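You operate a simulated robot arm through the tools that you are given. There is no shell and no other tool.

Carry out the task below with a simulated two-armed robot. There is one attempt and no reset: what you move stays moved.

TASK
Ready the bowl former for a 170 C lot.
Fine: switch it on, tray with the teal bowl back to the wide dark mat, slide in, CLEAR pressed once; wait for READY; the other trays stay.
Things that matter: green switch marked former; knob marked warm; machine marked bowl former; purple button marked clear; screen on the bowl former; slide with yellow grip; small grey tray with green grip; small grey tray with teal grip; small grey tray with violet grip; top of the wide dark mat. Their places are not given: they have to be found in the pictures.

The check looks at the end state, three seconds after you hand in, the way a careful person would. Anything else that was tipped, shoved, dropped, spilled or broken makes it a failure.

THE ROBOT
Two 7-joint arms with fingered hands on one trunk that stands fixed in place. Base frame: the origin is at the foot of the trunk, x ahead of it, y to its left, z up. Lengths are in m, angles in rad, forces in N, time in s.
The left shoulder is at [0.2, 0.135, 0.87], the right one opposite. Each reaches about 0.885 m from its shoulder. Payload 4 kg a hand.
Tool frame (each hand has its own): the origin (TCP) lies between the finger pads and is the grasp point; the fingertips stand 0.025 m ahead of it; z points along the fingers, y is the line along which they close. The gripper opens to 0.088 m; its body begins 0.029 m behind the TCP. The gripper is a hand of 4 fingers: y runs from the thumb to the fingers, the wrist lies at [-0.013, -0.106, -0.174] in the tool frame, and closing takes about 1.5 s.
Orientation is told as [roll, pitch, yaw] about the base's x, y, z axes, in that order, counted from this pose: with the fingers straight down and the wrist toward the robot, the tool's x, y and z point along [0, 1, 0], [1, 0, 0] and [0, 0, -1] of the base frame.

THE INTERFACE
- The arms move only by the tool send_rows. It takes "left_deltas", "right_deltas" or both (then of equal length, played together; a hand with none holds still); each is one flat list of numbers, 6 for each row, row after row: the shift along the tool's x, y, z in m, then the turn, a rotation vector about the tool's x, y, z in rad. In form: [x, y, z, ax, ay, az, x, y, z, ax, ay, az, ...]. A call has 1 to 20 rows; each row is the pose to reach, as a shift and turn from the pose commanded when the call began, along the tool's axes at that moment. "left_jaw" and "right_jaw" are, for a hand that has rows, the opening, from 0 (shut) to 1 (fully open), set as the call begins (left out, the last holds). A row lasts 0.2 s, in which the tool goes at most 0.05 m and 0.15 rad; a call with a longer step from one row to the next is refused whole, and so is a gripper value outside its range. A pose out of reach is approached as far as the arm can. The call stops where the force on the tool passes 40 N (or 10 N more than at its start, if that is more) or the arm is blocked; 0.2 s more then pass. The fingers move at their own pace (about 0.153 m/s each) and stop on an object; they squeeze with about 28 N. The grip force told is the motor's: it shows also when the fingers shut on nothing. Time passes only in rows, and 0.2 s behind the last, so rows that repeat a pose let the fingers close. It gives the time, the measured TCP pose, the force on the tool (base axes), the opening and the grip force at its end, in the units of the frame above (readings bear some noise), with the torque about the TCP (base axes, N m) and any sound that the robot's microphone picked up, and new pictures: "views" is both (left out), scene, wrist or none (wrist: the cameras of the hands that moved).
- Cameras (640 x 400 px; columns grow to the right, rows downward): "scene" is now at [0.1372, -0.0205, 1.4728]; the picture's right is [-0.26, -0.96, 0.00], its down [-0.71, 0.19, -0.68] and it looks along [0.66, -0.18, -0.73] (base axes); focal length 314 px, centre (320, 200). "left" rides on the left gripper at [-0.064, -0.083, -0.098] in its tool frame; the picture's right is [-0.62, -0.37, 0.69], its down [0.71, -0.63, 0.30] and it looks along [0.32, 0.68, 0.65] (tool axes); focal length 265 px, centre (320, 200). "right" rides on the right gripper at [0.064, -0.083, -0.098] in its tool frame; the picture's right is [-0.62, 0.37, -0.69], its down [-0.71, -0.63, 0.30] and it looks along [-0.32, 0.68, 0.65] (tool axes); focal length 265 px, centre (320, 200).
- move_column(by): slides the trunk up (or, below 0, down) by that many m; the arms and the scene camera ride with it, the base frame stays. It gives what a move gives, with no picture.
- move_fingers(index, middle, ring, thumb_bend, thumb_turn, hand): sets how far each is bent, from 0 (flat) to 1 (curled in); at 0.3 the hand is open as for a grip, at 0.7 the pads meet at the TCP. One left out holds its place. A second passes; each finger stops where it meets its share of the squeeze, and holds until it gets a number again. A gripper value or a shape takes the hand back. It gives what a move gives, with no picture; readings hold the bend of each and the force on the fingers (four entries, about 0 where the hand has none), thumb and palm. thumb_turn goes from beside the hand (0) to across from the fingers (1), as for a grip.
- hand_shape(shape, hand): the hand has 4 fingers and takes this shape, open, in about a second: jaw (thumb against the fingers, like two jaws); tri (thumb and two fingers); tip (a fingertip pinch); poke (one finger out to press); point (the index stretched); flat (the hand flat); cup (the hand cupped); fist (a fist). The gripper value then closes the fingers along that shape, each until it touches; the sizes above hold for jaw. It gives what a move gives, with no picture.
- aim_head(pan, tilt): turns the head with the scene camera to pan (to the left, within 1.693 rad either way) and tilt (down, from -0.506 to 1.204), counted from straight ahead of the robot. It gives what a move gives, and a new picture of the scene camera.
- locate(camera, pixels): for up to 12 pixels [column, row] of the newest picture of that camera ("zoom" is the newest enlarged one), the place [x, y, z] in the base frame of the surface seen there, good to about 0.002 m. No time passes.
- enlarge(camera, box): a new picture of the part [left, top, right, bottom] of that camera's present view, enlarged. No time passes.
- sign_off(): hands the job in; it is judged then, once.

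Open the grippers and draw the arms clear of the work before you hand the job in, unless the task says otherwise.

The tools are called after ">>>" by a JSON object that holds its "fn" and its "kwargs". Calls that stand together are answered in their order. send_rows: Moves the arms, as the interface text tells. Its arguments: {"type":"object","properties":{"left_deltas":{"type":"array"},"left_jaw":{"type":"number"},"right_deltas":{"type":"array"},"right_jaw":{"type":"number"},"views":{"type":"string","enum":["both","scene","wrist","none"]}},"required":[]} The other tools are called the same way: move_column (by) moves the trunk up or down; hand_shape (shape, hand) gives the hand a shape; move_fingers (index, middle, ring, thumb_bend, thumb_turn, hand) moves the fingers one by one; aim_head (pan, tilt) turns the head that bears the scene camera; locate (camera, pixels) gives the place of the surface under pixels of a picture; enlarge (camera, box) takes an enlarged picture of a part of a camera's view; sign_off () hands the job in.

At the start:

```text
clock: 0.0
left_position: [0.515, 0.1292, 1.1199]
left_tool_rot: [0.001, -0.002, 0.001]
left_ft_force: [-0.2, -0.4, -0.5]
left_torque: [0.0, 0.0, 0.04]
left_opening: 0.0875
left_finger_force: 0.0
left_shape: jaw
left_bend: [0.3, 0.3, 0.3, 0.3, 0.98]
left_finger forces: [0.1, 0.0, 0.0, 0.1, 0.0, 0.0]
right_position: [0.4843, -0.2654, 1.187]
right_tool_rot: [0.001, 0.0, 0.0]
right_ft_force: [-0.5, 0.2, -0.2]
right_torque: [0.02, -0.02, -0.01]
right_opening: 0.0877
right_finger_force: 0.0
right_shape: jaw
right_bend: [0.3, 0.3, 0.3, 0.3, 0.98]
right_finger forces: [0.1, 0.0, 0.0, 0.1, 0.1, 0.0]
trunk travel left (down, up): [-0.475, 0.295]
head pan, tilt (commanded): [-0.265, 0.824]
```

scene: 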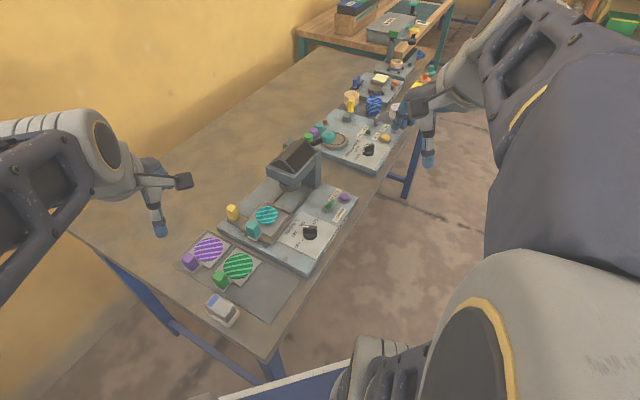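
right: 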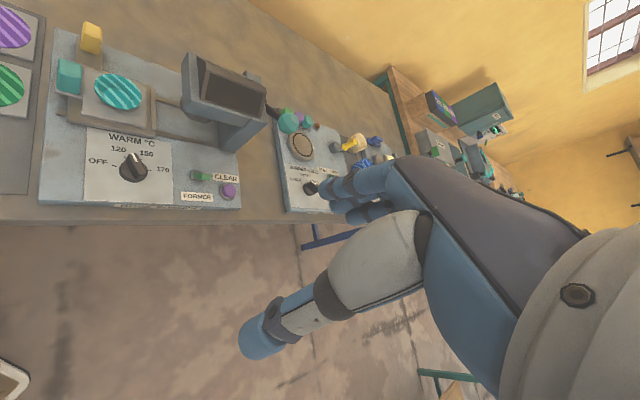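
left: 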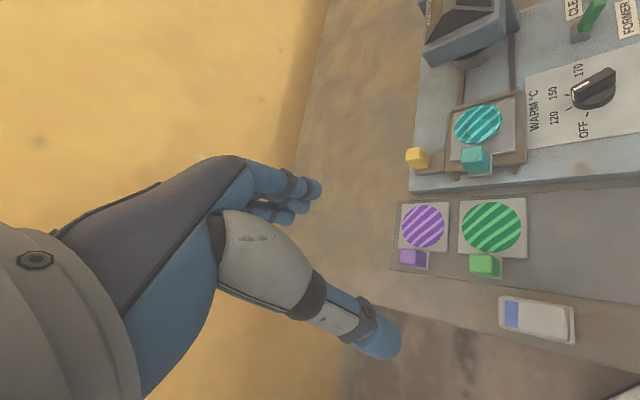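

The scene picture shows the bowl former around (290,215) with the teal tray at (265,218), and the wide dark mat near (255,285) with violet and green trays. I enlarge to read the details.

>>> {"fn": "enlarge", "kwargs": {"camera": "scene", "box": [170, 130, 370, 330]}}

>>> {"fn": "enlarge", "kwargs": {"camera": "right", "box": [0, 0, 280, 220]}}

>>> {"fn": "enlarge", "kwargs": {"camera": "left", "box": [380, 0, 640, 360]}}

```text
2.00 times, centred on (270, 230) of scene
```

zoom: 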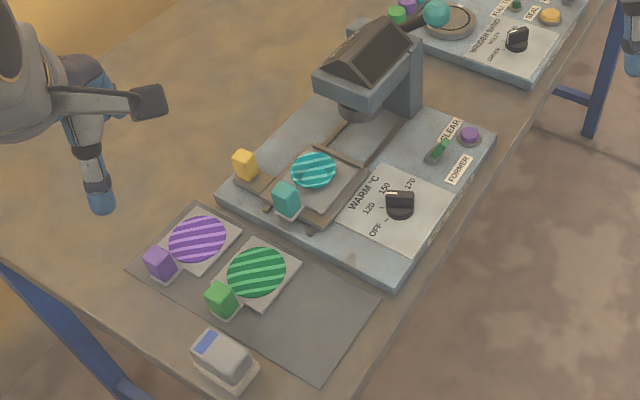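

```text
1.82 times, centred on (140, 110) of right
```

zoom: 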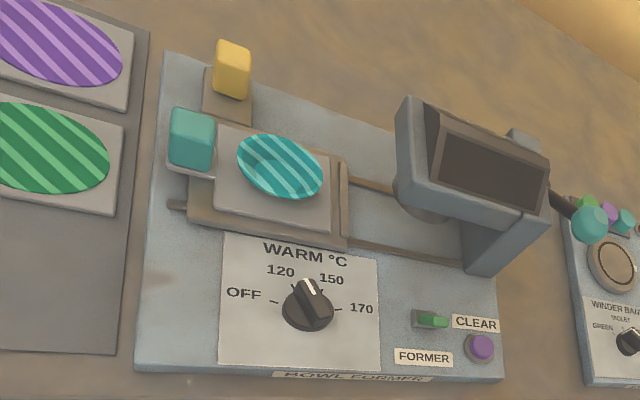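

```text
1.11 times, centred on (510, 180) of left
```

zoom: 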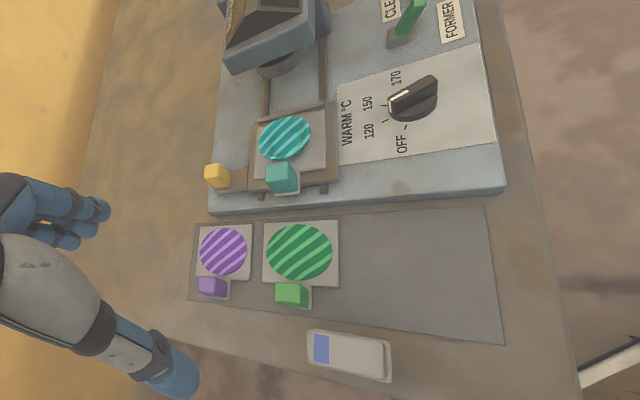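

I look closer at the knob, the switch and the screen, and locate the main points.

>>> {"fn": "enlarge", "kwargs": {"camera": "right", "box": [90, 120, 250, 220]}}

>>> {"fn": "enlarge", "kwargs": {"camera": "scene", "box": [250, 130, 370, 205]}}

>>> {"fn": "locate", "kwargs": {"camera": "scene", "pixels": [[311, 232], [329, 205], [345, 198], [253, 228], [266, 215], [233, 211], [190, 261], [220, 279], [222, 309], [250, 285], [290, 300], [300, 165]]}}

```text
4.00 times, centred on (170, 170) of right
```

zoom: 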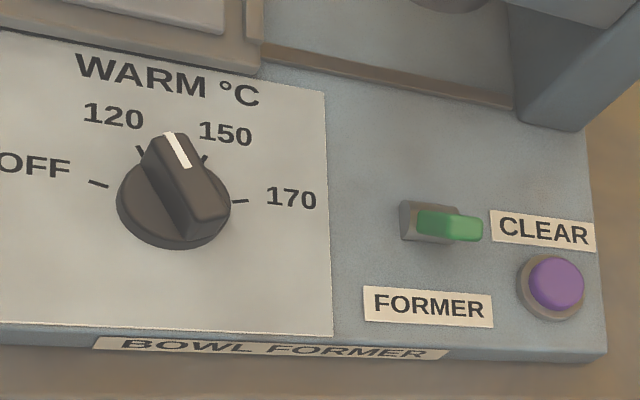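

```text
5.33 times, centred on (310, 168) of scene
```

zoom: 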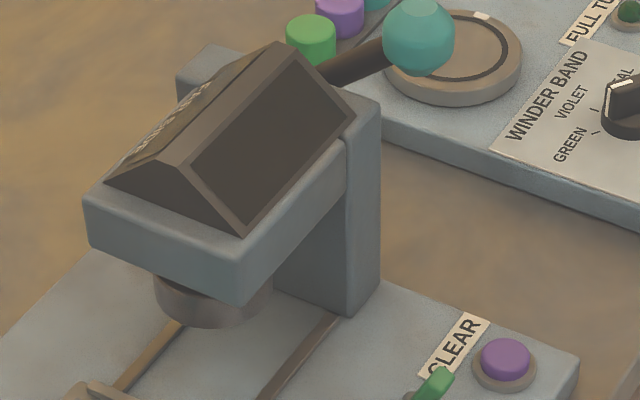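

```text
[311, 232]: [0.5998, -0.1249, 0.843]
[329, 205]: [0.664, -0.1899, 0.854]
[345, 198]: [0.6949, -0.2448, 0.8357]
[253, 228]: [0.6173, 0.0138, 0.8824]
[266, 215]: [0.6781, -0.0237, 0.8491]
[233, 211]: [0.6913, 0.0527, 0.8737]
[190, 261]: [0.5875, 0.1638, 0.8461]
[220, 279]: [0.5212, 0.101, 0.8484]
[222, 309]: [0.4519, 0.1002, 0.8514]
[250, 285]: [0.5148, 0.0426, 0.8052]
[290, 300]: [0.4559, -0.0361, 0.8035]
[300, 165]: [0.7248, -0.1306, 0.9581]
```

I locate the machine base corners, the mat corners, and the details of the switch, button and slide.

>>> {"fn": "locate", "kwargs": {"camera": "scene", "pixels": [[306, 266], [220, 225], [356, 200], [270, 320], [175, 265], [298, 280], [208, 233], [327, 208], [332, 201], [343, 196], [303, 233], [314, 227]]}}

>>> {"fn": "enlarge", "kwargs": {"camera": "scene", "box": [280, 180, 360, 230]}}

>>> {"fn": "enlarge", "kwargs": {"camera": "scene", "box": [210, 180, 306, 240]}}

```text
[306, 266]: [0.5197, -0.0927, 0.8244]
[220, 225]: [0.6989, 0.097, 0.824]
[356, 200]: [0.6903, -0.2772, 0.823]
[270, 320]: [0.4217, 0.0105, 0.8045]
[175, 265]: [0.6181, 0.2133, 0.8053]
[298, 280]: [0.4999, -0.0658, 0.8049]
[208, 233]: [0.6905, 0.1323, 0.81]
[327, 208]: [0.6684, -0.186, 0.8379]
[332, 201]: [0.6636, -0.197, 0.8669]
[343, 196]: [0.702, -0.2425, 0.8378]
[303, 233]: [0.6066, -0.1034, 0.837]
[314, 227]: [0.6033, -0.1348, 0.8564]
```

```text
8.00 times, centred on (320, 205) of scene
```

zoom: 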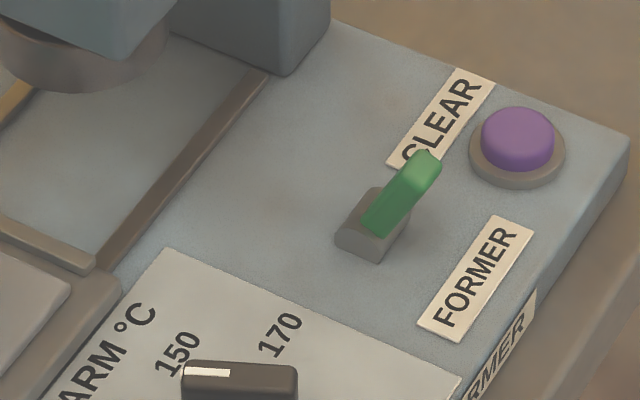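

```text
6.67 times, centred on (258, 210) of scene
```

zoom: 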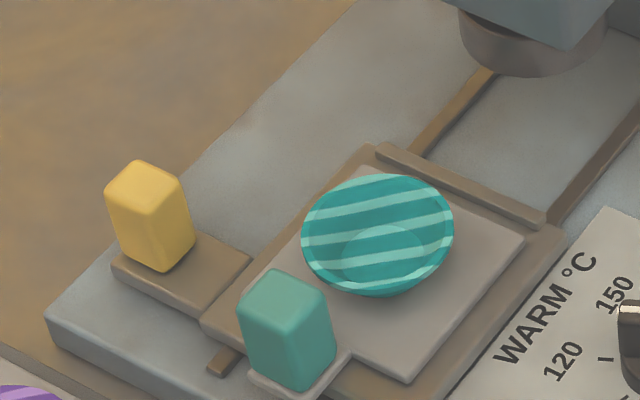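

I aim the head at the middle of the machine and mat for a clearer, better-centred view.

>>> {"fn": "aim_head", "kwargs": {"pan": -0.1, "tilt": 0.92}}

```text
clock: 0.7
left_position: [0.5159, 0.1293, 1.1199]
left_tool_rot: [0.0, -0.001, -0.001]
left_ft_force: [0.7, 0.0, 0.5]
left_torque: [0.0, 0.0, 0.02]
left_opening: 0.0875
left_finger_force: 0.0
left_shape: jaw
left_bend: [0.3, 0.3, 0.3, 0.3, 0.98]
left_finger forces: [0.0, 0.0, 0.1, 0.0, 0.1, 0.0]
right_position: [0.4842, -0.265, 1.186]
right_tool_rot: [0.001, 0.0, 0.0]
right_ft_force: [0.5, 1.2, -0.1]
right_torque: [0.01, 0.01, -0.02]
right_opening: 0.0877
right_finger_force: 0.1
right_shape: jaw
right_bend: [0.3, 0.3, 0.3, 0.3, 0.98]
right_finger forces: [0.1, 0.0, 0.0, 0.1, 0.0, 0.0]
trunk travel left (down, up): [-0.475, 0.295]
head pan, tilt (commanded): [-0.099, 0.92]
```

scene: 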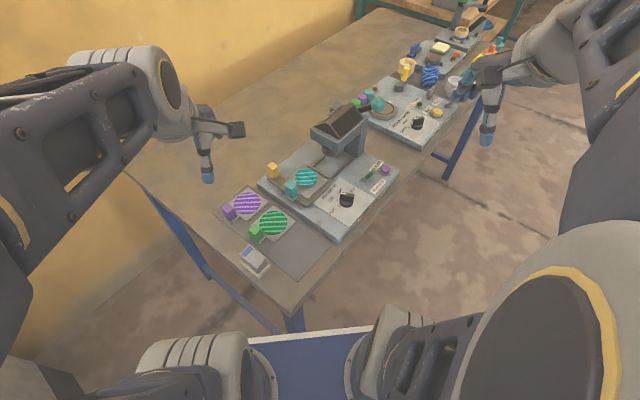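

The machine is now centred around (330,185). I enlarge the switch/knob region to locate precise points.

>>> {"fn": "enlarge", "kwargs": {"camera": "scene", "box": [320, 150, 410, 210]}}

```text
6.67 times, centred on (365, 180) of scene
```

zoom: 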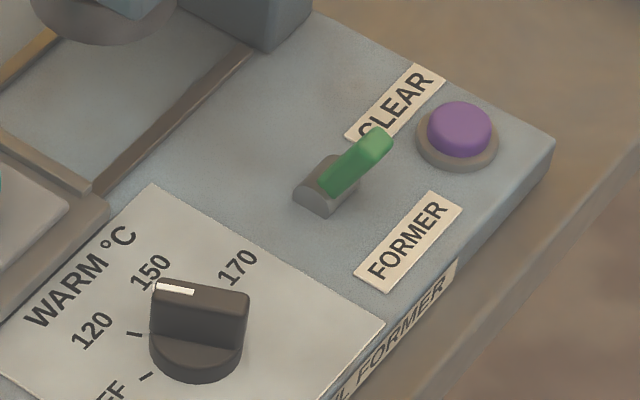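

I locate knob ends, ticks, lever base/tip and the button from this enlarged picture.

>>> {"fn": "locate", "kwargs": {"camera": "zoom", "pixels": [[160, 287], [192, 291], [245, 297], [200, 290], [134, 333], [146, 378], [378, 135], [385, 150], [325, 190], [305, 185], [459, 118], [462, 158]]}}

>>> {"fn": "locate", "kwargs": {"camera": "right", "pixels": [[115, 166], [125, 158], [141, 160], [150, 170], [133, 157], [138, 165], [197, 176], [206, 177], [192, 172], [228, 190], [136, 178], [120, 120]]}}

```text
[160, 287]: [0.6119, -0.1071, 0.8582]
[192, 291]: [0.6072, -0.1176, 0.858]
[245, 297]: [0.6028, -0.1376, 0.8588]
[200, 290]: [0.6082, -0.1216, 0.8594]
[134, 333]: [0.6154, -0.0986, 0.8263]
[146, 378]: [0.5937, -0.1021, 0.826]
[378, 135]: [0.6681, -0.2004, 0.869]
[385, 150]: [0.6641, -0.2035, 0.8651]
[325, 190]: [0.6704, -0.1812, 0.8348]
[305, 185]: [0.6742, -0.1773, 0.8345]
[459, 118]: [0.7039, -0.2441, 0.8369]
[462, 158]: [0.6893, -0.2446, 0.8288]
```

```text
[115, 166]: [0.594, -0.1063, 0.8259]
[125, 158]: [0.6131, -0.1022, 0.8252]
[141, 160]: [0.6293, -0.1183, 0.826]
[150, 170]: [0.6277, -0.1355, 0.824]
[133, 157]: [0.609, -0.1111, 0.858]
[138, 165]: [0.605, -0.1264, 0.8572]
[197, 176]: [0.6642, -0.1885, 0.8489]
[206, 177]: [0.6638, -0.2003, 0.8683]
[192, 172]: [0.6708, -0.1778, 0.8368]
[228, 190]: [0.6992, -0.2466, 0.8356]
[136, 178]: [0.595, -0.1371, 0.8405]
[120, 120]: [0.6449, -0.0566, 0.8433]
```

The knob bar points at the 120 tick (bar from (0.603,-0.138) to (0.612,-0.107)), the lever tilts toward its tip at (0.667,-0.201,0.869), and the screen is dark. I bring the right hand above the knob, high and clear, for a close look and to test the wrist's range.

>>> {"fn": "send_rows", "kwargs": {"right_deltas": [0.024, 0.02, 0.012, 0, 0, 0, 0.048, 0.04, 0.024, 0, 0, 0, 0.072, 0.06, 0.036, 0, 0, 0, 0.096, 0.08, 0.048, 0, 0, 0, 0.12, 0.1, 0.06, 0, 0, 0, 0.143, 0.123, 0.072, 0, 0, 0, 0.143, 0.123, 0.072, 0, 0, 0], "views": "both"}}

```text
clock: 2.3
left_position: [0.5158, 0.1287, 1.1201]
left_tool_rot: [-0.001, 0.0, 0.0]
left_ft_force: [-0.3, -0.3, -0.6]
left_torque: [-0.02, 0.01, -0.03]
left_opening: 0.0877
left_finger_force: 0.1
left_shape: jaw
left_bend: [0.3, 0.3, 0.3, 0.3, 0.98]
left_finger forces: [0.1, 0.0, 0.0, 0.0, 0.0, 0.0]
right_position: [0.6095, -0.1199, 1.1147]
right_tool_rot: [-0.001, 0.001, 0.001]
right_ft_force: [0.6, 0.2, 0.5]
right_torque: [0.0, 0.03, -0.02]
right_opening: 0.0876
right_finger_force: 0.1
right_shape: jaw
right_bend: [0.3, 0.3, 0.3, 0.3, 0.98]
right_finger forces: [0.0, 0.0, 0.0, 0.1, 0.0, 0.1]
trunk travel left (down, up): [-0.475, 0.295]
head pan, tilt (commanded): [-0.099, 0.92]
```

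scene: 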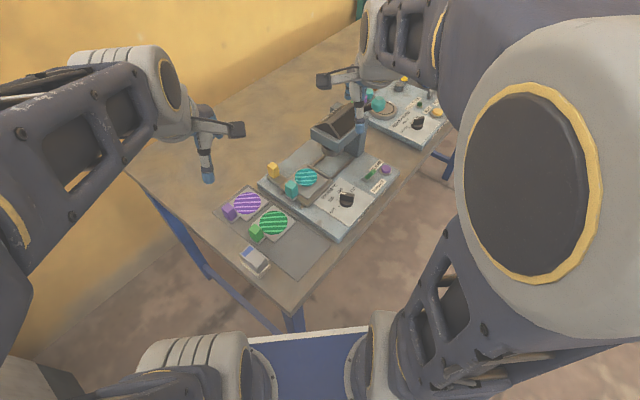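
right: 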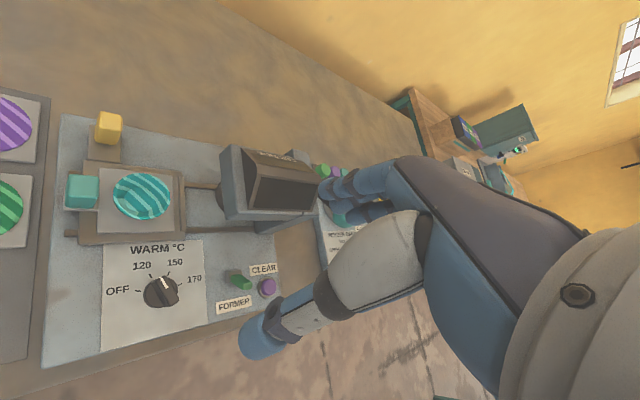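

The right hand hangs above the knob at (0.609,-0.120,1.115) with nothing near. I test turning it counterclockwise (yaw +) to learn how far the wrist can go.

>>> {"fn": "send_rows", "kwargs": {"right_deltas": [0, 0, 0, 0, 0, -0.14, 0, 0, 0, 0, 0, -0.28, 0, 0, 0, 0, 0, -0.42, 0, 0, 0, 0, 0, -0.56, 0, 0, 0, 0, 0, -0.7, 0, 0, 0, 0, 0, -0.84, 0, 0, 0, 0, 0, -0.98, 0, 0, 0, 0, 0, -1.12, 0, 0, 0, 0, 0, -1.26, 0, 0, 0, 0, 0, -1.4, 0, 0, 0, 0, 0, -1.54, 0, 0, 0, 0, 0, -1.68, 0, 0, 0, 0, 0, -1.82, 0, 0, 0, 0, 0, -1.92], "views": "both"}}

```text
clock: 5.3
left_position: [0.5152, 0.1303, 1.1196]
left_tool_rot: [0.0, 0.002, 0.0]
left_ft_force: [0.7, 0.2, 0.2]
left_torque: [0.0, 0.0, -0.02]
left_opening: 0.0873
left_finger_force: 0.1
left_shape: jaw
left_bend: [0.3, 0.3, 0.3, 0.3, 0.98]
left_finger forces: [0.1, 0.0, 0.0, 0.1, 0.0, 0.0]
right_position: [0.6075, -0.1222, 1.1148]
right_tool_rot: [0.002, 0.001, 1.922]
right_ft_force: [0.6, -0.2, 0.3]
right_torque: [0.02, 0.0, 0.04]
right_opening: 0.0877
right_finger_force: 0.0
right_shape: jaw
right_bend: [0.3, 0.3, 0.3, 0.3, 0.98]
right_finger forces: [0.1, 0.1, 0.0, 0.1, 0.0, 0.0]
trunk travel left (down, up): [-0.475, 0.295]
head pan, tilt (commanded): [-0.099, 0.92]
```

scene: 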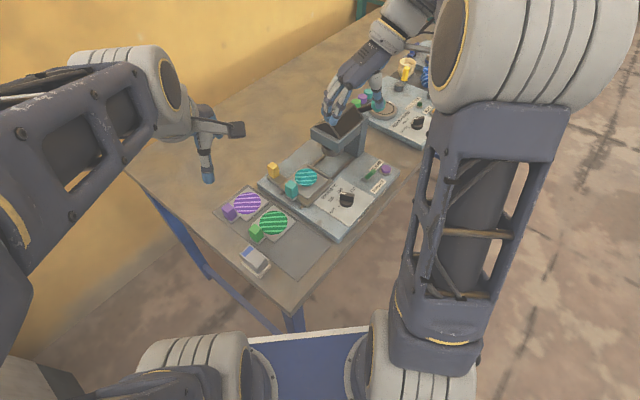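
right: 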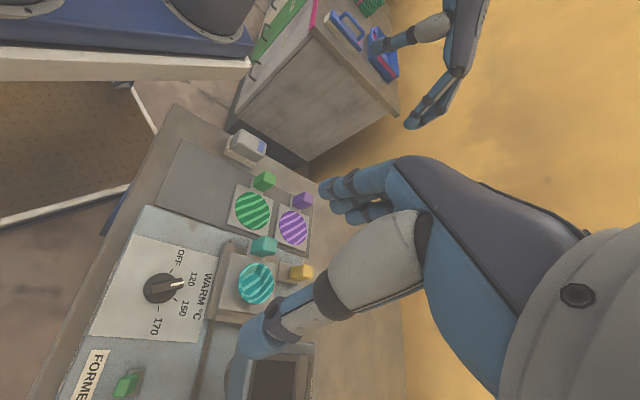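

The wrist reached yaw 1.92 without trouble. I continue to 2.85 rad, which would let me turn the knob all the way from 120 to 170 in one grip.

>>> {"fn": "send_rows", "kwargs": {"right_deltas": [0, 0, 0, 0, 0, -0.14, 0, 0, 0, 0, 0, -0.28, 0, 0, 0, 0, 0, -0.42, 0, 0, 0, 0, 0, -0.56, 0, 0, 0, 0, 0, -0.7, 0, 0, 0, 0, 0, -0.84, 0, 0, 0, 0, 0, -0.93, 0, 0, 0, 0, 0, -0.93], "views": "both"}}

```text
clock: 7.1
left_position: [0.5155, 0.1301, 1.1196]
left_tool_rot: [0.0, 0.001, -0.001]
left_ft_force: [-0.4, 0.1, 0.1]
left_torque: [0.0, -0.03, 0.03]
left_opening: 0.0875
left_finger_force: 0.1
left_shape: jaw
left_bend: [0.3, 0.3, 0.3, 0.3, 0.98]
left_finger forces: [0.0, 0.0, 0.0, 0.0, 0.0, 0.0]
right_position: [0.6065, -0.1223, 1.1154]
right_tool_rot: [0.0, 0.003, 2.853]
right_ft_force: [0.5, -0.5, 0.3]
right_torque: [-0.01, -0.01, 0.01]
right_opening: 0.0876
right_finger_force: 0.2
right_shape: jaw
right_bend: [0.3, 0.3, 0.3, 0.3, 0.98]
right_finger forces: [0.1, 0.0, 0.1, 0.0, 0.0, 0.0]
trunk travel left (down, up): [-0.475, 0.295]
head pan, tilt (commanded): [-0.099, 0.92]
```

scene: 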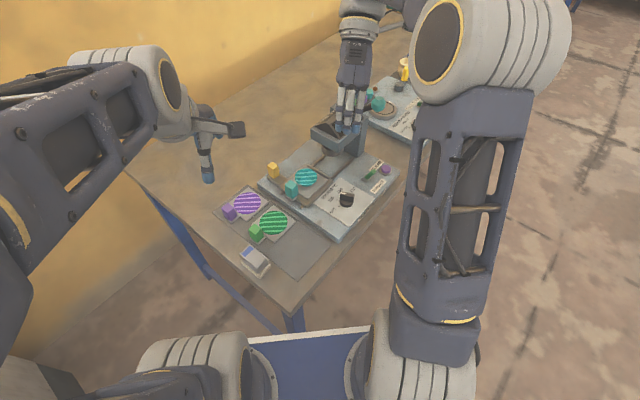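
right: 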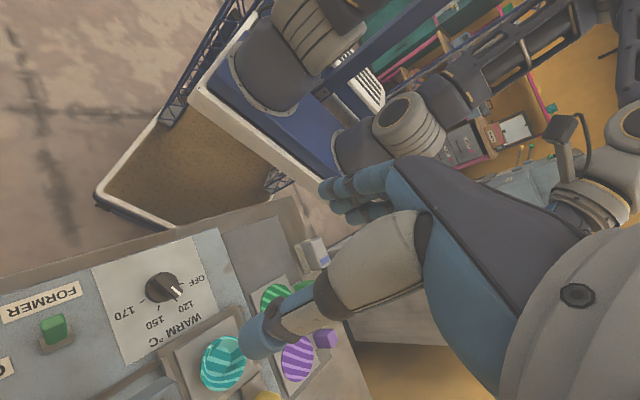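

Yaw 2.85 is reachable, but the wrist would then hang over the press head, so I will turn the knob in two grips instead. From this angle the switch is at (52,330); I enlarge it to learn which way the lever leans.

>>> {"fn": "enlarge", "kwargs": {"camera": "right", "box": [0, 240, 240, 390]}}

```text
2.67 times, centred on (120, 315) of right
```

zoom: 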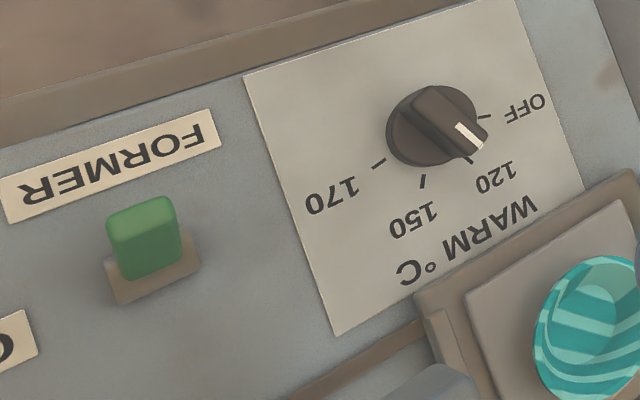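

The lever is a flat paddle leaning toward the FORMER label (front), so on is presumably pushing it back. I locate ticks and lever edges here.

>>> {"fn": "locate", "kwargs": {"camera": "zoom", "pixels": [[379, 163], [422, 182], [468, 160], [484, 117], [417, 93], [478, 143], [460, 128], [112, 218], [172, 203], [125, 265], [182, 250], [150, 290]]}}

>>> {"fn": "locate", "kwargs": {"camera": "scene", "pixels": [[372, 170], [385, 169], [366, 178], [341, 110], [315, 133], [325, 145], [358, 150], [272, 172], [291, 190], [306, 177], [268, 163], [345, 158]]}}

```text
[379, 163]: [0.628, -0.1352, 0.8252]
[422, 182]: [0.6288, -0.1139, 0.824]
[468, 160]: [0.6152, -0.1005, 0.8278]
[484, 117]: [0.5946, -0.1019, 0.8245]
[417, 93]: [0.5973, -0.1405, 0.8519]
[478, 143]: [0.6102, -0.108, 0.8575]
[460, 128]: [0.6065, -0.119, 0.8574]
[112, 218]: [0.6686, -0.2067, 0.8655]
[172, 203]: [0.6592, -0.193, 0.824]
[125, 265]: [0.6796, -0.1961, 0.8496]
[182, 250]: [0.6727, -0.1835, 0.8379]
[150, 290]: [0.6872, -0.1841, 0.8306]
```

```text
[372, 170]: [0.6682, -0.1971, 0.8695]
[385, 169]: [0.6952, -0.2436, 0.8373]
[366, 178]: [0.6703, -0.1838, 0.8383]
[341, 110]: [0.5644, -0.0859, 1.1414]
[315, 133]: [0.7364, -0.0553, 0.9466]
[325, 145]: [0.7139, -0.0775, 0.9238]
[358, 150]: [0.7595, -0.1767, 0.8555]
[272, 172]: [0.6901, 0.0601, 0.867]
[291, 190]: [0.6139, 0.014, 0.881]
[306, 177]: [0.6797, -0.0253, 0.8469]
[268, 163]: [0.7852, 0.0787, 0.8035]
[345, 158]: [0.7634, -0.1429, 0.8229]
```

Ticks fit a centre of about (0.607,-0.1235) with 120 at 71°, 150 at 21° and 170 at -29° (base angles). I turn the right hand back to yaw about 0.8 so that its y-axis runs along the machine's front-to-back direction, then shape it to poke.

>>> {"fn": "send_rows", "kwargs": {"right_deltas": [0, 0, 0, 0, 0, 0.147, 0, 0, 0, 0, 0, 0.294, 0, 0, 0, 0, 0, 0.441, 0, 0, 0, 0, 0, 0.588, 0, 0, 0, 0, 0, 0.735, 0, 0, 0, 0, 0, 0.882, 0, 0, 0, 0, 0, 1.029, 0, 0, 0, 0, 0, 1.176, 0, 0, 0, 0, 0, 1.323, 0, 0, 0, 0, 0, 1.47, 0, 0, 0, 0, 0, 1.617, 0, 0, 0, 0, 0, 1.764, 0, 0, 0, 0, 0, 1.911, 0, 0, 0, 0, 0, 2.05], "views": "none"}}

>>> {"fn": "hand_shape", "kwargs": {"hand": "right", "shape": "poke"}}

>>> {"fn": "send_rows", "kwargs": {"right_deltas": [0, 0, 0, 0, 0, 0], "views": "both"}}

```text
clock: 10.1
left_position: [0.514, 0.1299, 1.1204]
left_tool_rot: [-0.001, 0.002, 0.0]
left_ft_force: [-0.5, -0.2, -0.5]
left_torque: [-0.01, -0.01, -0.02]
left_opening: 0.0876
left_finger_force: 0.1
left_shape: jaw
left_bend: [0.3, 0.3, 0.3, 0.3, 0.98]
left_finger forces: [0.0, 0.0, 0.0, 0.0, 0.1, 0.1]
right_position: [0.6085, -0.1226, 1.1153]
right_tool_rot: [0.001, -0.001, 0.797]
right_ft_force: [0.2, -0.9, -0.1]
right_torque: [-0.01, 0.0, 0.01]
right_opening: 0.0878
right_finger_force: 0.2
right_shape: jaw
right_bend: [0.3, 0.3, 0.3, 0.3, 0.98]
right_finger forces: [0.1, 0.0, 0.0, 0.1, 0.0, 0.1]
trunk travel left (down, up): [-0.475, 0.295]
head pan, tilt (commanded): [-0.099, 0.92]
```

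```text
clock: 11.0
left_position: [0.5168, 0.1293, 1.119]
left_tool_rot: [0.0, -0.001, 0.0]
left_ft_force: [0.1, 0.5, 0.5]
left_torque: [-0.03, -0.03, 0.01]
left_opening: 0.0878
left_finger_force: 0.0
left_shape: jaw
left_bend: [0.3, 0.3, 0.3, 0.3, 0.98]
left_finger forces: [0.0, 0.0, 0.0, 0.0, 0.0, 0.1]
right_position: [0.6081, -0.1215, 1.1149]
right_tool_rot: [0.0, 0.0, 0.801]
right_ft_force: [-0.1, 0.0, 0.9]
right_torque: [0.04, 0.0, 0.03]
right_opening: 0.0
right_finger_force: 0.1
right_shape: poke
right_bend: [0.7, 0.7, 0.99, 1.0, 1.0]
right_finger forces: [0.1, 0.0, 0.1, 0.0, 0.1, 0.1]
trunk travel left (down, up): [-0.475, 0.295]
head pan, tilt (commanded): [-0.099, 0.92]
```

```text
clock: 11.4
left_position: [0.5154, 0.1282, 1.1197]
left_tool_rot: [0.0, 0.0, 0.0]
left_ft_force: [0.7, 0.7, -0.1]
left_torque: [-0.02, 0.01, 0.03]
left_opening: 0.0877
left_finger_force: 0.0
left_shape: jaw
left_bend: [0.3, 0.3, 0.3, 0.3, 0.98]
left_finger forces: [0.0, 0.0, 0.1, 0.0, 0.1, 0.1]
right_position: [0.6073, -0.122, 1.1152]
right_tool_rot: [-0.001, 0.001, 0.799]
right_ft_force: [-0.6, -0.4, 0.1]
right_torque: [-0.01, -0.04, 0.0]
right_opening: 0.0001
right_finger_force: 0.0
right_shape: poke
right_bend: [0.7, 0.7, 0.99, 1.0, 1.0]
right_finger forces: [0.0, 0.1, 0.0, 0.0, 0.0, 0.0]
trunk travel left (down, up): [-0.475, 0.295]
head pan, tilt (commanded): [-0.099, 0.92]
```

scene: 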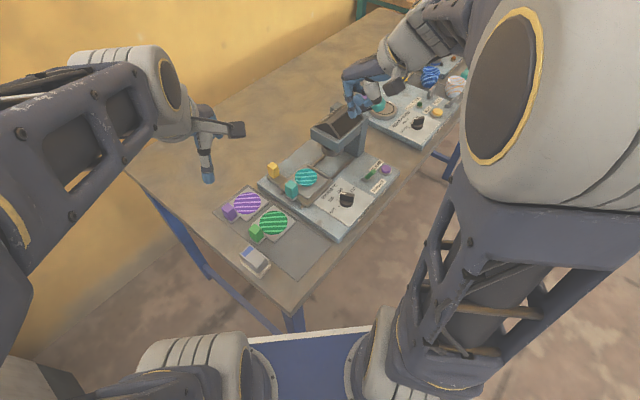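
right: 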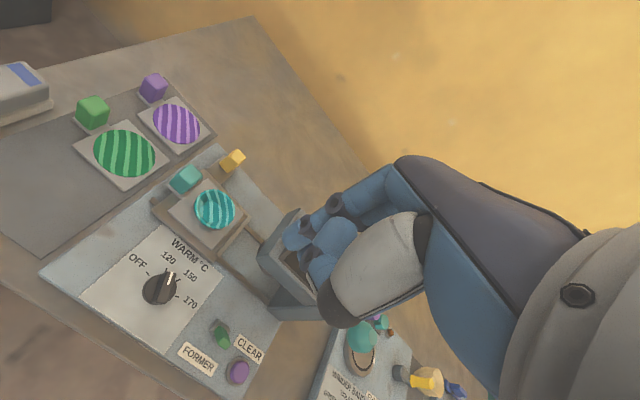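

I enlarge the right wrist view to see where the poking fingertip is.

>>> {"fn": "enlarge", "kwargs": {"camera": "right", "box": [240, 160, 440, 340]}}

>>> {"fn": "enlarge", "kwargs": {"camera": "scene", "box": [320, 40, 440, 120]}}

```text
2.22 times, centred on (340, 250) of right
```

zoom: 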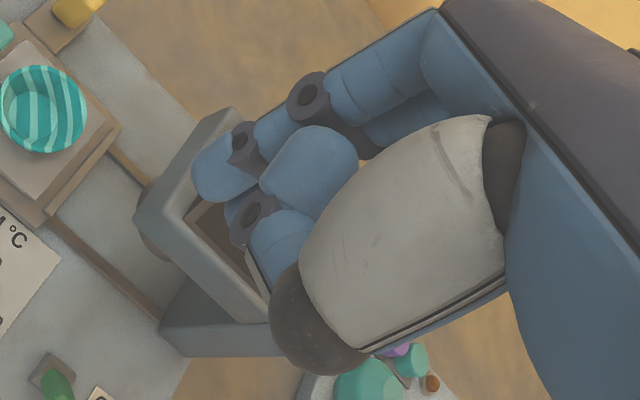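

```text
5.00 times, centred on (380, 80) of scene
```

zoom: 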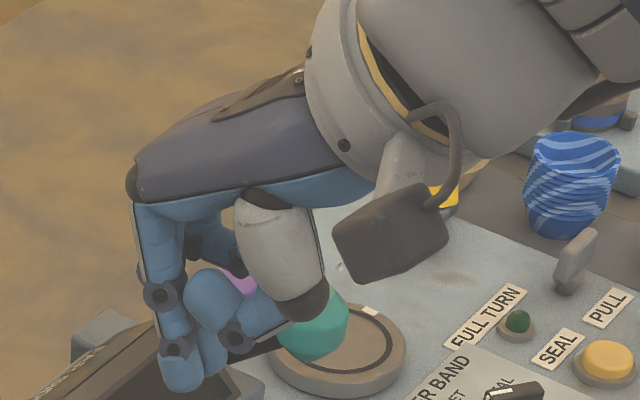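

The index tip is at zoom pixel (182,380); I locate it to get its offset in the tool frame.

>>> {"fn": "locate", "kwargs": {"camera": "zoom", "pixels": [[182, 385], [172, 375], [195, 370], [212, 365], [175, 345], [180, 360]]}}

>>> {"fn": "locate", "kwargs": {"camera": "right", "pixels": [[288, 240], [292, 247], [300, 272], [305, 245], [318, 262], [285, 238]]}}

```text
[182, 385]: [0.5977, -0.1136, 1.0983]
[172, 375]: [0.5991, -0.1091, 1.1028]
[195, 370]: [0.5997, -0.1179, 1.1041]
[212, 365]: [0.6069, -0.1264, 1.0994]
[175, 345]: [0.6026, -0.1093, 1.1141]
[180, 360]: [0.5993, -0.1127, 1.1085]
```

```text
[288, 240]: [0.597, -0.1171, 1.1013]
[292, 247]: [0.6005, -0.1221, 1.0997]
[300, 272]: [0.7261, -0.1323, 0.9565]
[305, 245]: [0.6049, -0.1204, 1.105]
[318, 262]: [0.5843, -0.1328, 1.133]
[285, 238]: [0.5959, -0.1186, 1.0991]
```

Both index and middle fingertips appear extended; I curl the middle finger so that only the index pokes, and look again.

>>> {"fn": "move_fingers", "kwargs": {"hand": "right", "middle": 1.0}}

>>> {"fn": "enlarge", "kwargs": {"camera": "scene", "box": [320, 50, 416, 110]}}

```text
clock: 12.4
left_position: [0.5142, 0.1297, 1.1188]
left_tool_rot: [0.0, 0.0, 0.001]
left_ft_force: [0.0, -0.5, -0.5]
left_torque: [-0.04, -0.01, 0.0]
left_opening: 0.0877
left_finger_force: 0.0
left_shape: jaw
left_bend: [0.3, 0.3, 0.3, 0.3, 0.98]
left_finger forces: [0.1, 0.1, 0.0, 0.0, 0.0, 0.0]
right_position: [0.6083, -0.1222, 1.1143]
right_tool_rot: [0.001, 0.0, 0.799]
right_ft_force: [0.4, -0.1, -0.2]
right_torque: [-0.03, 0.05, -0.05]
right_opening: 0.0228
right_finger_force: 0.0
right_shape: fingers
right_bend: [0.7, 1.0, 0.99, 1.0, 1.0]
right_finger forces: [0.1, 0.0, 0.1, 0.0, 0.0, 0.0]
trunk travel left (down, up): [-0.475, 0.295]
head pan, tilt (commanded): [-0.099, 0.92]
```

```text
6.67 times, centred on (368, 80) of scene
```

zoom: 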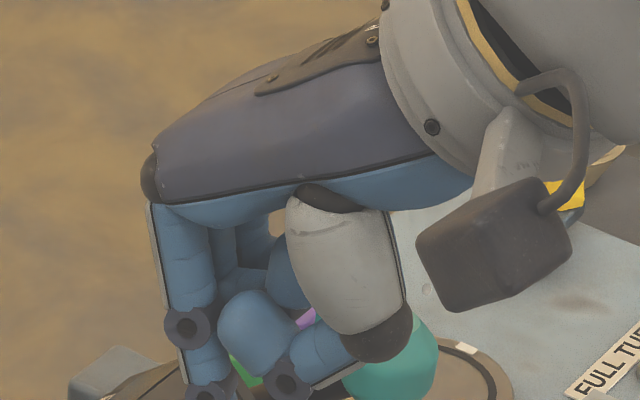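

The tip is cut off at the lower edge, so I enlarge slightly lower.

>>> {"fn": "enlarge", "kwargs": {"camera": "scene", "box": [320, 75, 400, 125]}}

```text
8.00 times, centred on (360, 100) of scene
```

zoom: 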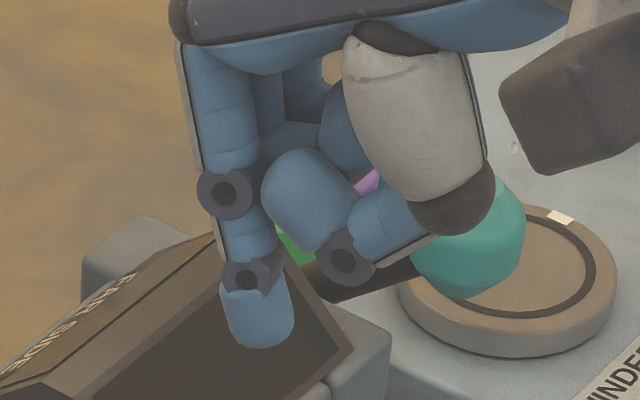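

Only the index is extended now, its tip near zoom (262,340). I locate several points on it.

>>> {"fn": "locate", "kwargs": {"camera": "zoom", "pixels": [[262, 345], [262, 335], [232, 325], [290, 320], [258, 310], [225, 300], [288, 295], [235, 335], [285, 340]]}}

```text
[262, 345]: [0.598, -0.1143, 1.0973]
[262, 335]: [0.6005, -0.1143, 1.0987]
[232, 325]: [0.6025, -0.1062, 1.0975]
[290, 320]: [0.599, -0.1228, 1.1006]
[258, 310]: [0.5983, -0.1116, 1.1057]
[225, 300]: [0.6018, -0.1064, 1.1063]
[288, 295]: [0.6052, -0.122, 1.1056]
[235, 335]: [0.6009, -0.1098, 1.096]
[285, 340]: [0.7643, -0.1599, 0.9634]
```

I check the height of the curled fingers and thumb relative to the index tip.

>>> {"fn": "locate", "kwargs": {"camera": "zoom", "pixels": [[345, 262], [310, 240], [300, 200], [420, 225], [455, 232], [480, 215], [400, 200], [375, 260]]}}

```text
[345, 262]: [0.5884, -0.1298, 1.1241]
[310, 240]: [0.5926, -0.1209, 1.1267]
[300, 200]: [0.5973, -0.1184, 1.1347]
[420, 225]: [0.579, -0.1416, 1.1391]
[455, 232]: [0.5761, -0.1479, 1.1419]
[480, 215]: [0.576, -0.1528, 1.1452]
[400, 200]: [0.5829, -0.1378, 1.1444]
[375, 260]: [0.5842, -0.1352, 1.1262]
```

The curled parts stay well above the index tip. I move the right hand in front of the lever, first sideways and then down to about 0.93 m, and look.

>>> {"fn": "send_rows", "kwargs": {"right_deltas": [-0.035, -0.013, 0, 0, 0, 0, -0.07, -0.027, 0, 0, 0, 0, -0.105, -0.04, 0, 0, 0, 0, -0.105, -0.04, 0.046, 0, 0, 0, -0.105, -0.04, 0.092, 0, 0, 0, -0.105, -0.04, 0.138, 0, 0, 0, -0.105, -0.04, 0.185, 0, 0, 0, -0.105, -0.04, 0.185, 0, 0, 0], "views": "both"}}

```text
clock: 14.2
left_position: [0.5149, 0.1275, 1.1194]
left_tool_rot: [0.001, 0.001, 0.0]
left_ft_force: [-0.1, 1.3, 0.5]
left_torque: [-0.01, 0.0, 0.0]
left_opening: 0.0875
left_finger_force: 0.1
left_shape: jaw
left_bend: [0.3, 0.3, 0.3, 0.3, 0.98]
left_finger forces: [0.0, 0.0, 0.0, 0.0, 0.1, 0.0]
right_position: [0.6557, -0.2269, 0.933]
right_tool_rot: [0.001, 0.0, 0.799]
right_ft_force: [-0.2, 0.9, -0.4]
right_torque: [0.0, -0.04, 0.0]
right_opening: 0.0227
right_finger_force: 0.1
right_shape: fingers
right_bend: [0.7, 1.0, 0.99, 1.0, 1.0]
right_finger forces: [0.0, 0.1, 0.0, 0.1, 0.0, 0.0]
trunk travel left (down, up): [-0.475, 0.295]
head pan, tilt (commanded): [-0.099, 0.92]
```

scene: 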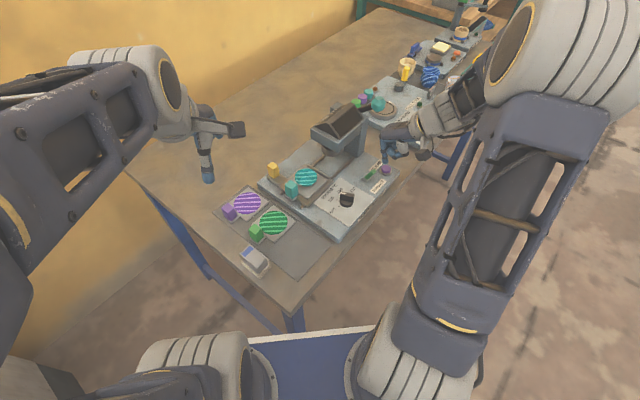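
right: 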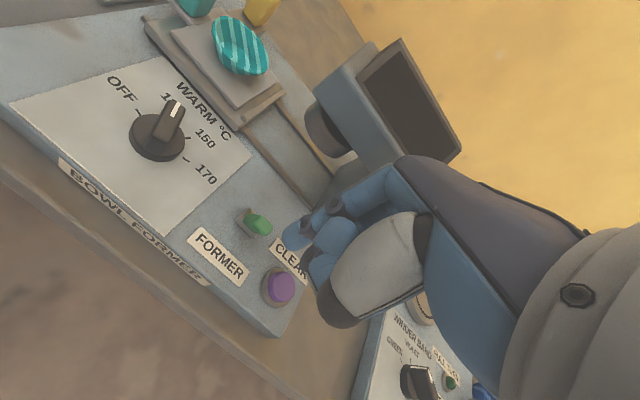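

The index tip is above the switch region. I enlarge the scene view around (385,160) to compare the tip with the lever.

>>> {"fn": "enlarge", "kwargs": {"camera": "scene", "box": [345, 130, 425, 180]}}

>>> {"fn": "enlarge", "kwargs": {"camera": "right", "box": [180, 180, 360, 320]}}

```text
8.00 times, centred on (385, 155) of scene
```

zoom: 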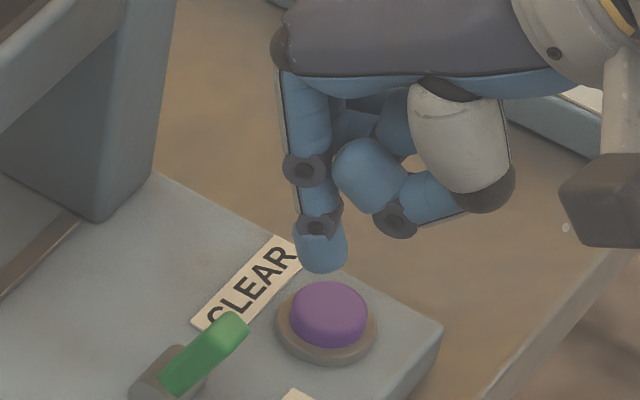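

```text
2.86 times, centred on (270, 250) of right
```

zoom: 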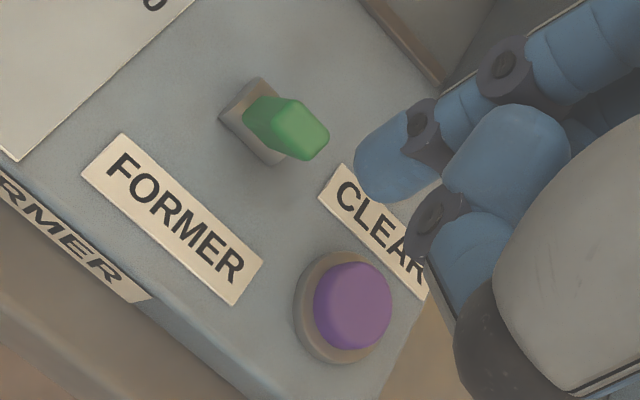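

I measure the fingertip's present place and the lever faces to check the offset before descending.

>>> {"fn": "locate", "kwargs": {"camera": "zoom", "pixels": [[270, 185], [360, 185], [400, 170], [405, 150], [380, 180]]}}

>>> {"fn": "locate", "kwargs": {"camera": "scene", "pixels": [[385, 162], [382, 160], [388, 160], [385, 164], [373, 172], [376, 170], [366, 178]]}}

```text
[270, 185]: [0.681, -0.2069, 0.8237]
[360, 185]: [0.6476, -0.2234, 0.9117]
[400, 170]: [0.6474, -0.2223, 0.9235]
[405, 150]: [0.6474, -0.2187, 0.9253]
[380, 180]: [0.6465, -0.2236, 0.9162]
```

```text
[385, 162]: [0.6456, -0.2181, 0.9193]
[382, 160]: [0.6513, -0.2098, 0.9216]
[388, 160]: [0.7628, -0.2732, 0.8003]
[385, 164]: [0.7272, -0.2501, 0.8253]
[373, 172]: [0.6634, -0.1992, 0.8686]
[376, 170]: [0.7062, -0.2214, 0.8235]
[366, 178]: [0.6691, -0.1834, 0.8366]
```

The tip centre is about (0.652,-0.219), 1 cm in front of the lever's tip. I descend 6.5 cm so the fingertip is at about 0.846, beside the lever, and check.

>>> {"fn": "send_rows", "kwargs": {"right_deltas": [0, 0, 0.03, 0, 0, 0, 0, 0, 0.05, 0, 0, 0, 0, 0, 0.065, 0, 0, 0, 0, 0, 0.065, 0, 0, 0], "views": "both"}}

>>> {"fn": "enlarge", "kwargs": {"camera": "scene", "box": [345, 145, 425, 195]}}

```text
clock: 15.2
left_position: [0.5148, 0.1288, 1.1203]
left_tool_rot: [-0.001, -0.001, -0.001]
left_ft_force: [0.2, -0.3, 0.1]
left_torque: [-0.02, 0.02, 0.0]
left_opening: 0.0876
left_finger_force: 0.1
left_shape: jaw
left_bend: [0.3, 0.3, 0.3, 0.3, 0.98]
left_finger forces: [0.0, 0.0, 0.1, 0.0, 0.0, 0.0]
right_position: [0.6556, -0.2248, 0.866]
right_tool_rot: [0.0, 0.0, 0.8]
right_ft_force: [0.1, -0.2, 0.4]
right_torque: [-0.01, -0.05, -0.02]
right_opening: 0.0224
right_finger_force: 0.1
right_shape: fingers
right_bend: [0.7, 1.0, 0.99, 1.0, 1.0]
right_finger forces: [0.0, 0.0, 0.1, 0.0, 0.0, 0.1]
trunk travel left (down, up): [-0.475, 0.295]
head pan, tilt (commanded): [-0.099, 0.92]
```

scene: 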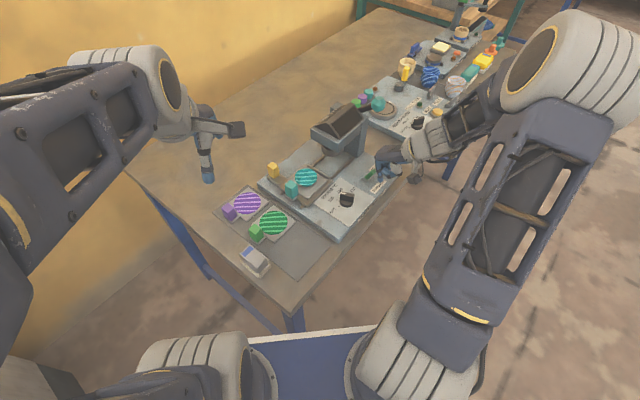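
right: 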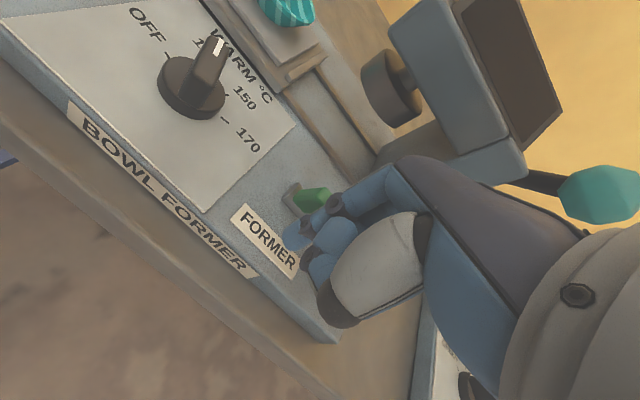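

```text
8.00 times, centred on (385, 170) of scene
```

zoom: 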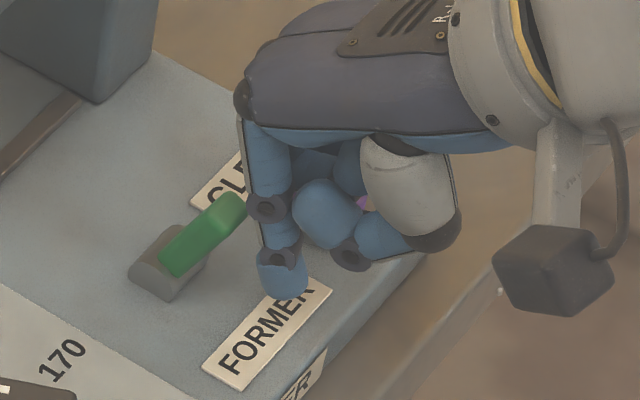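

The fingertip stands right in front of the lever (tip pixel (285,275), lever (205,235)). I push along tool +y (toward the back of the machine) in small steps, shifted 3 mm to the lever's centre line.

>>> {"fn": "send_rows", "kwargs": {"right_deltas": [0.003, 0.006, 0, 0, 0, 0, 0.003, 0.012, 0, 0, 0, 0, 0.003, 0.018, 0, 0, 0, 0, 0.003, 0.024, 0, 0, 0, 0, 0.003, 0.029, 0, 0, 0, 0, 0.003, 0.033, 0, 0, 0, 0, 0.003, 0.033, 0, 0, 0, 0], "views": "both"}}

>>> {"fn": "enlarge", "kwargs": {"camera": "scene", "box": [345, 145, 425, 195]}}

```text
clock: 16.8
left_position: [0.5157, 0.1295, 1.1189]
left_tool_rot: [-0.001, 0.002, -0.002]
left_ft_force: [-0.6, -0.4, 0.6]
left_torque: [-0.01, -0.01, 0.01]
left_opening: 0.0877
left_finger_force: 0.1
left_shape: jaw
left_bend: [0.3, 0.3, 0.3, 0.3, 0.98]
left_finger forces: [0.0, 0.0, 0.0, 0.1, 0.1, 0.1]
right_position: [0.6761, -0.1993, 0.8633]
right_tool_rot: [-0.001, 0.001, 0.8]
right_ft_force: [0.3, -0.6, 0.7]
right_torque: [-0.01, -0.02, -0.01]
right_opening: 0.0225
right_finger_force: 0.0
right_shape: fingers
right_bend: [0.7, 1.0, 0.99, 1.0, 1.0]
right_finger forces: [0.1, 0.0, 0.0, 0.0, 0.1, 0.0]
trunk travel left (down, up): [-0.475, 0.295]
head pan, tilt (commanded): [-0.099, 0.92]
heard: click
```

scene: 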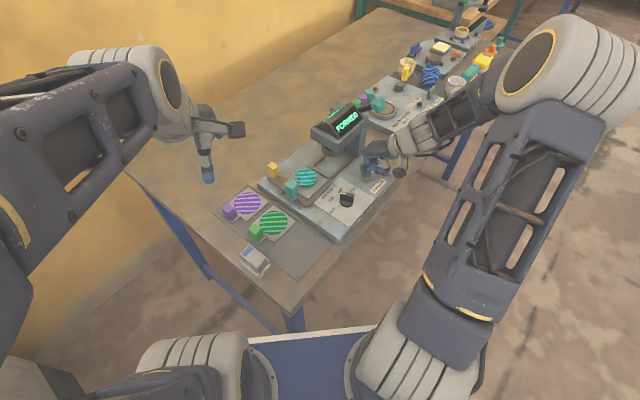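
right: 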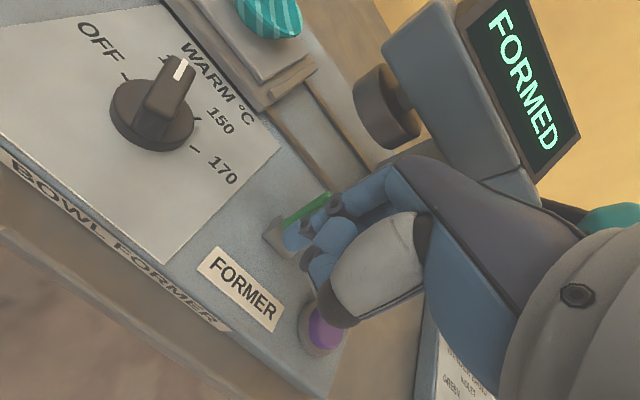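

```text
8.00 times, centred on (385, 170) of scene
```

zoom: 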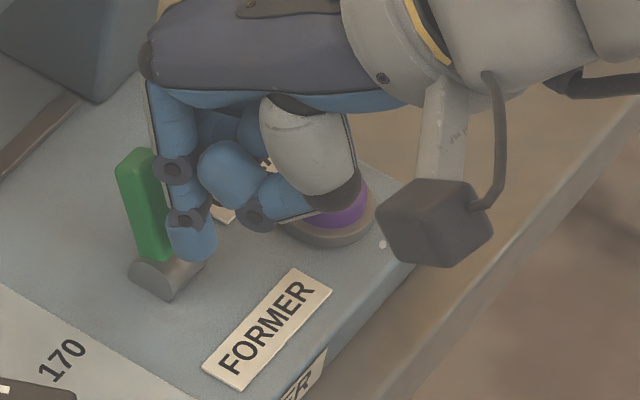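

A click was heard, the lever is back and the screen lit up with FORMED. I draw the finger straight back off the lever, then up clear of the panel.

>>> {"fn": "send_rows", "kwargs": {"right_deltas": [0, -0.012, 0, 0, 0, 0, 0, -0.024, 0, 0, 0, 0, 0, -0.024, -0.04, 0, 0, 0, 0, -0.024, -0.08, 0, 0, 0, 0, -0.024, -0.12, 0, 0, 0, 0, -0.024, -0.16, 0, 0, 0, 0, -0.024, -0.18, 0, 0, 0], "views": "scene"}}

>>> {"fn": "hand_shape", "kwargs": {"hand": "right", "shape": "tri"}}

>>> {"fn": "enlarge", "kwargs": {"camera": "scene", "box": [290, 90, 410, 180]}}

```text
clock: 18.4
left_position: [0.5153, 0.1287, 1.1194]
left_tool_rot: [0.0, 0.001, 0.0]
left_ft_force: [0.0, -0.4, -0.6]
left_torque: [0.02, -0.02, 0.04]
left_opening: 0.0878
left_finger_force: 0.1
left_shape: jaw
left_bend: [0.3, 0.3, 0.3, 0.3, 0.98]
left_finger forces: [0.1, 0.0, 0.0, 0.1, 0.1, 0.0]
right_position: [0.6611, -0.2136, 1.0442]
right_tool_rot: [0.0, 0.0, 0.799]
right_ft_force: [-0.6, 0.3, -0.7]
right_torque: [0.01, -0.02, -0.02]
right_opening: 0.0226
right_finger_force: 0.0
right_shape: fingers
right_bend: [0.7, 1.0, 0.99, 1.0, 1.0]
right_finger forces: [0.0, 0.1, 0.1, 0.1, 0.0, 0.0]
trunk travel left (down, up): [-0.475, 0.295]
head pan, tilt (commanded): [-0.099, 0.92]
```

scene: 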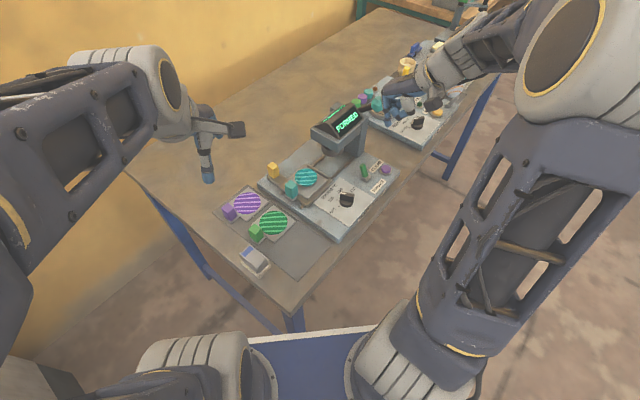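

```text
clock: 19.3
left_position: [0.5143, 0.1284, 1.1199]
left_tool_rot: [-0.001, -0.001, 0.0]
left_ft_force: [0.1, -0.9, -0.7]
left_torque: [-0.04, 0.02, -0.01]
left_opening: 0.0873
left_finger_force: 0.1
left_shape: jaw
left_bend: [0.3, 0.3, 0.3, 0.3, 0.98]
left_finger forces: [0.0, 0.0, 0.1, 0.0, 0.0, 0.0]
right_position: [0.6607, -0.2142, 1.0452]
right_tool_rot: [0.0, 0.0, 0.799]
right_ft_force: [-0.1, 0.1, 0.5]
right_torque: [-0.01, -0.03, 0.0]
right_opening: 0.0878
right_finger_force: 0.1
right_shape: tri
right_bend: [0.3, 0.3, 0.99, 0.3, 0.98]
right_finger forces: [0.0, 0.0, 0.0, 0.0, 0.1, 0.0]
trunk travel left (down, up): [-0.475, 0.295]
head pan, tilt (commanded): [-0.099, 0.92]
```

```text
4.44 times, centred on (350, 135) of scene
```

zoom: 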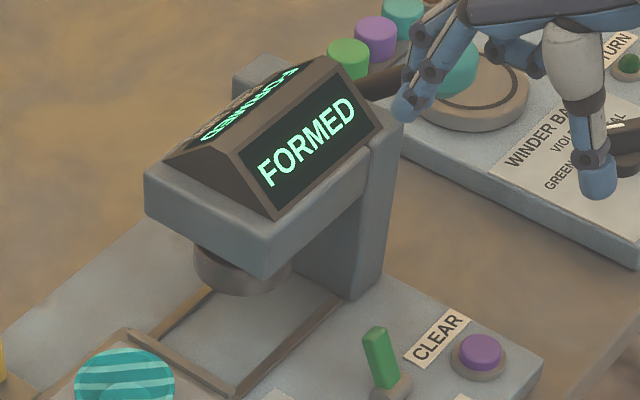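

The lever now stands back and the screen reads FORMED. I check the tips of the opened tri shape: finger tip near (405,110), thumb tip near (597,190).

>>> {"fn": "locate", "kwargs": {"camera": "zoom", "pixels": [[405, 112], [400, 105], [415, 105], [597, 195], [585, 185], [610, 180], [590, 150], [440, 60]]}}

```text
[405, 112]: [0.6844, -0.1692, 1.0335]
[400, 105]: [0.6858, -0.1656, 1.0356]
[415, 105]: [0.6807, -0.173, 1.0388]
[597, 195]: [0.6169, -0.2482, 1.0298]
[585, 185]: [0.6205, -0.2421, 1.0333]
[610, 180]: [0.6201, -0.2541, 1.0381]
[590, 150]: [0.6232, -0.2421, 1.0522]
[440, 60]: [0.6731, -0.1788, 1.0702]
```

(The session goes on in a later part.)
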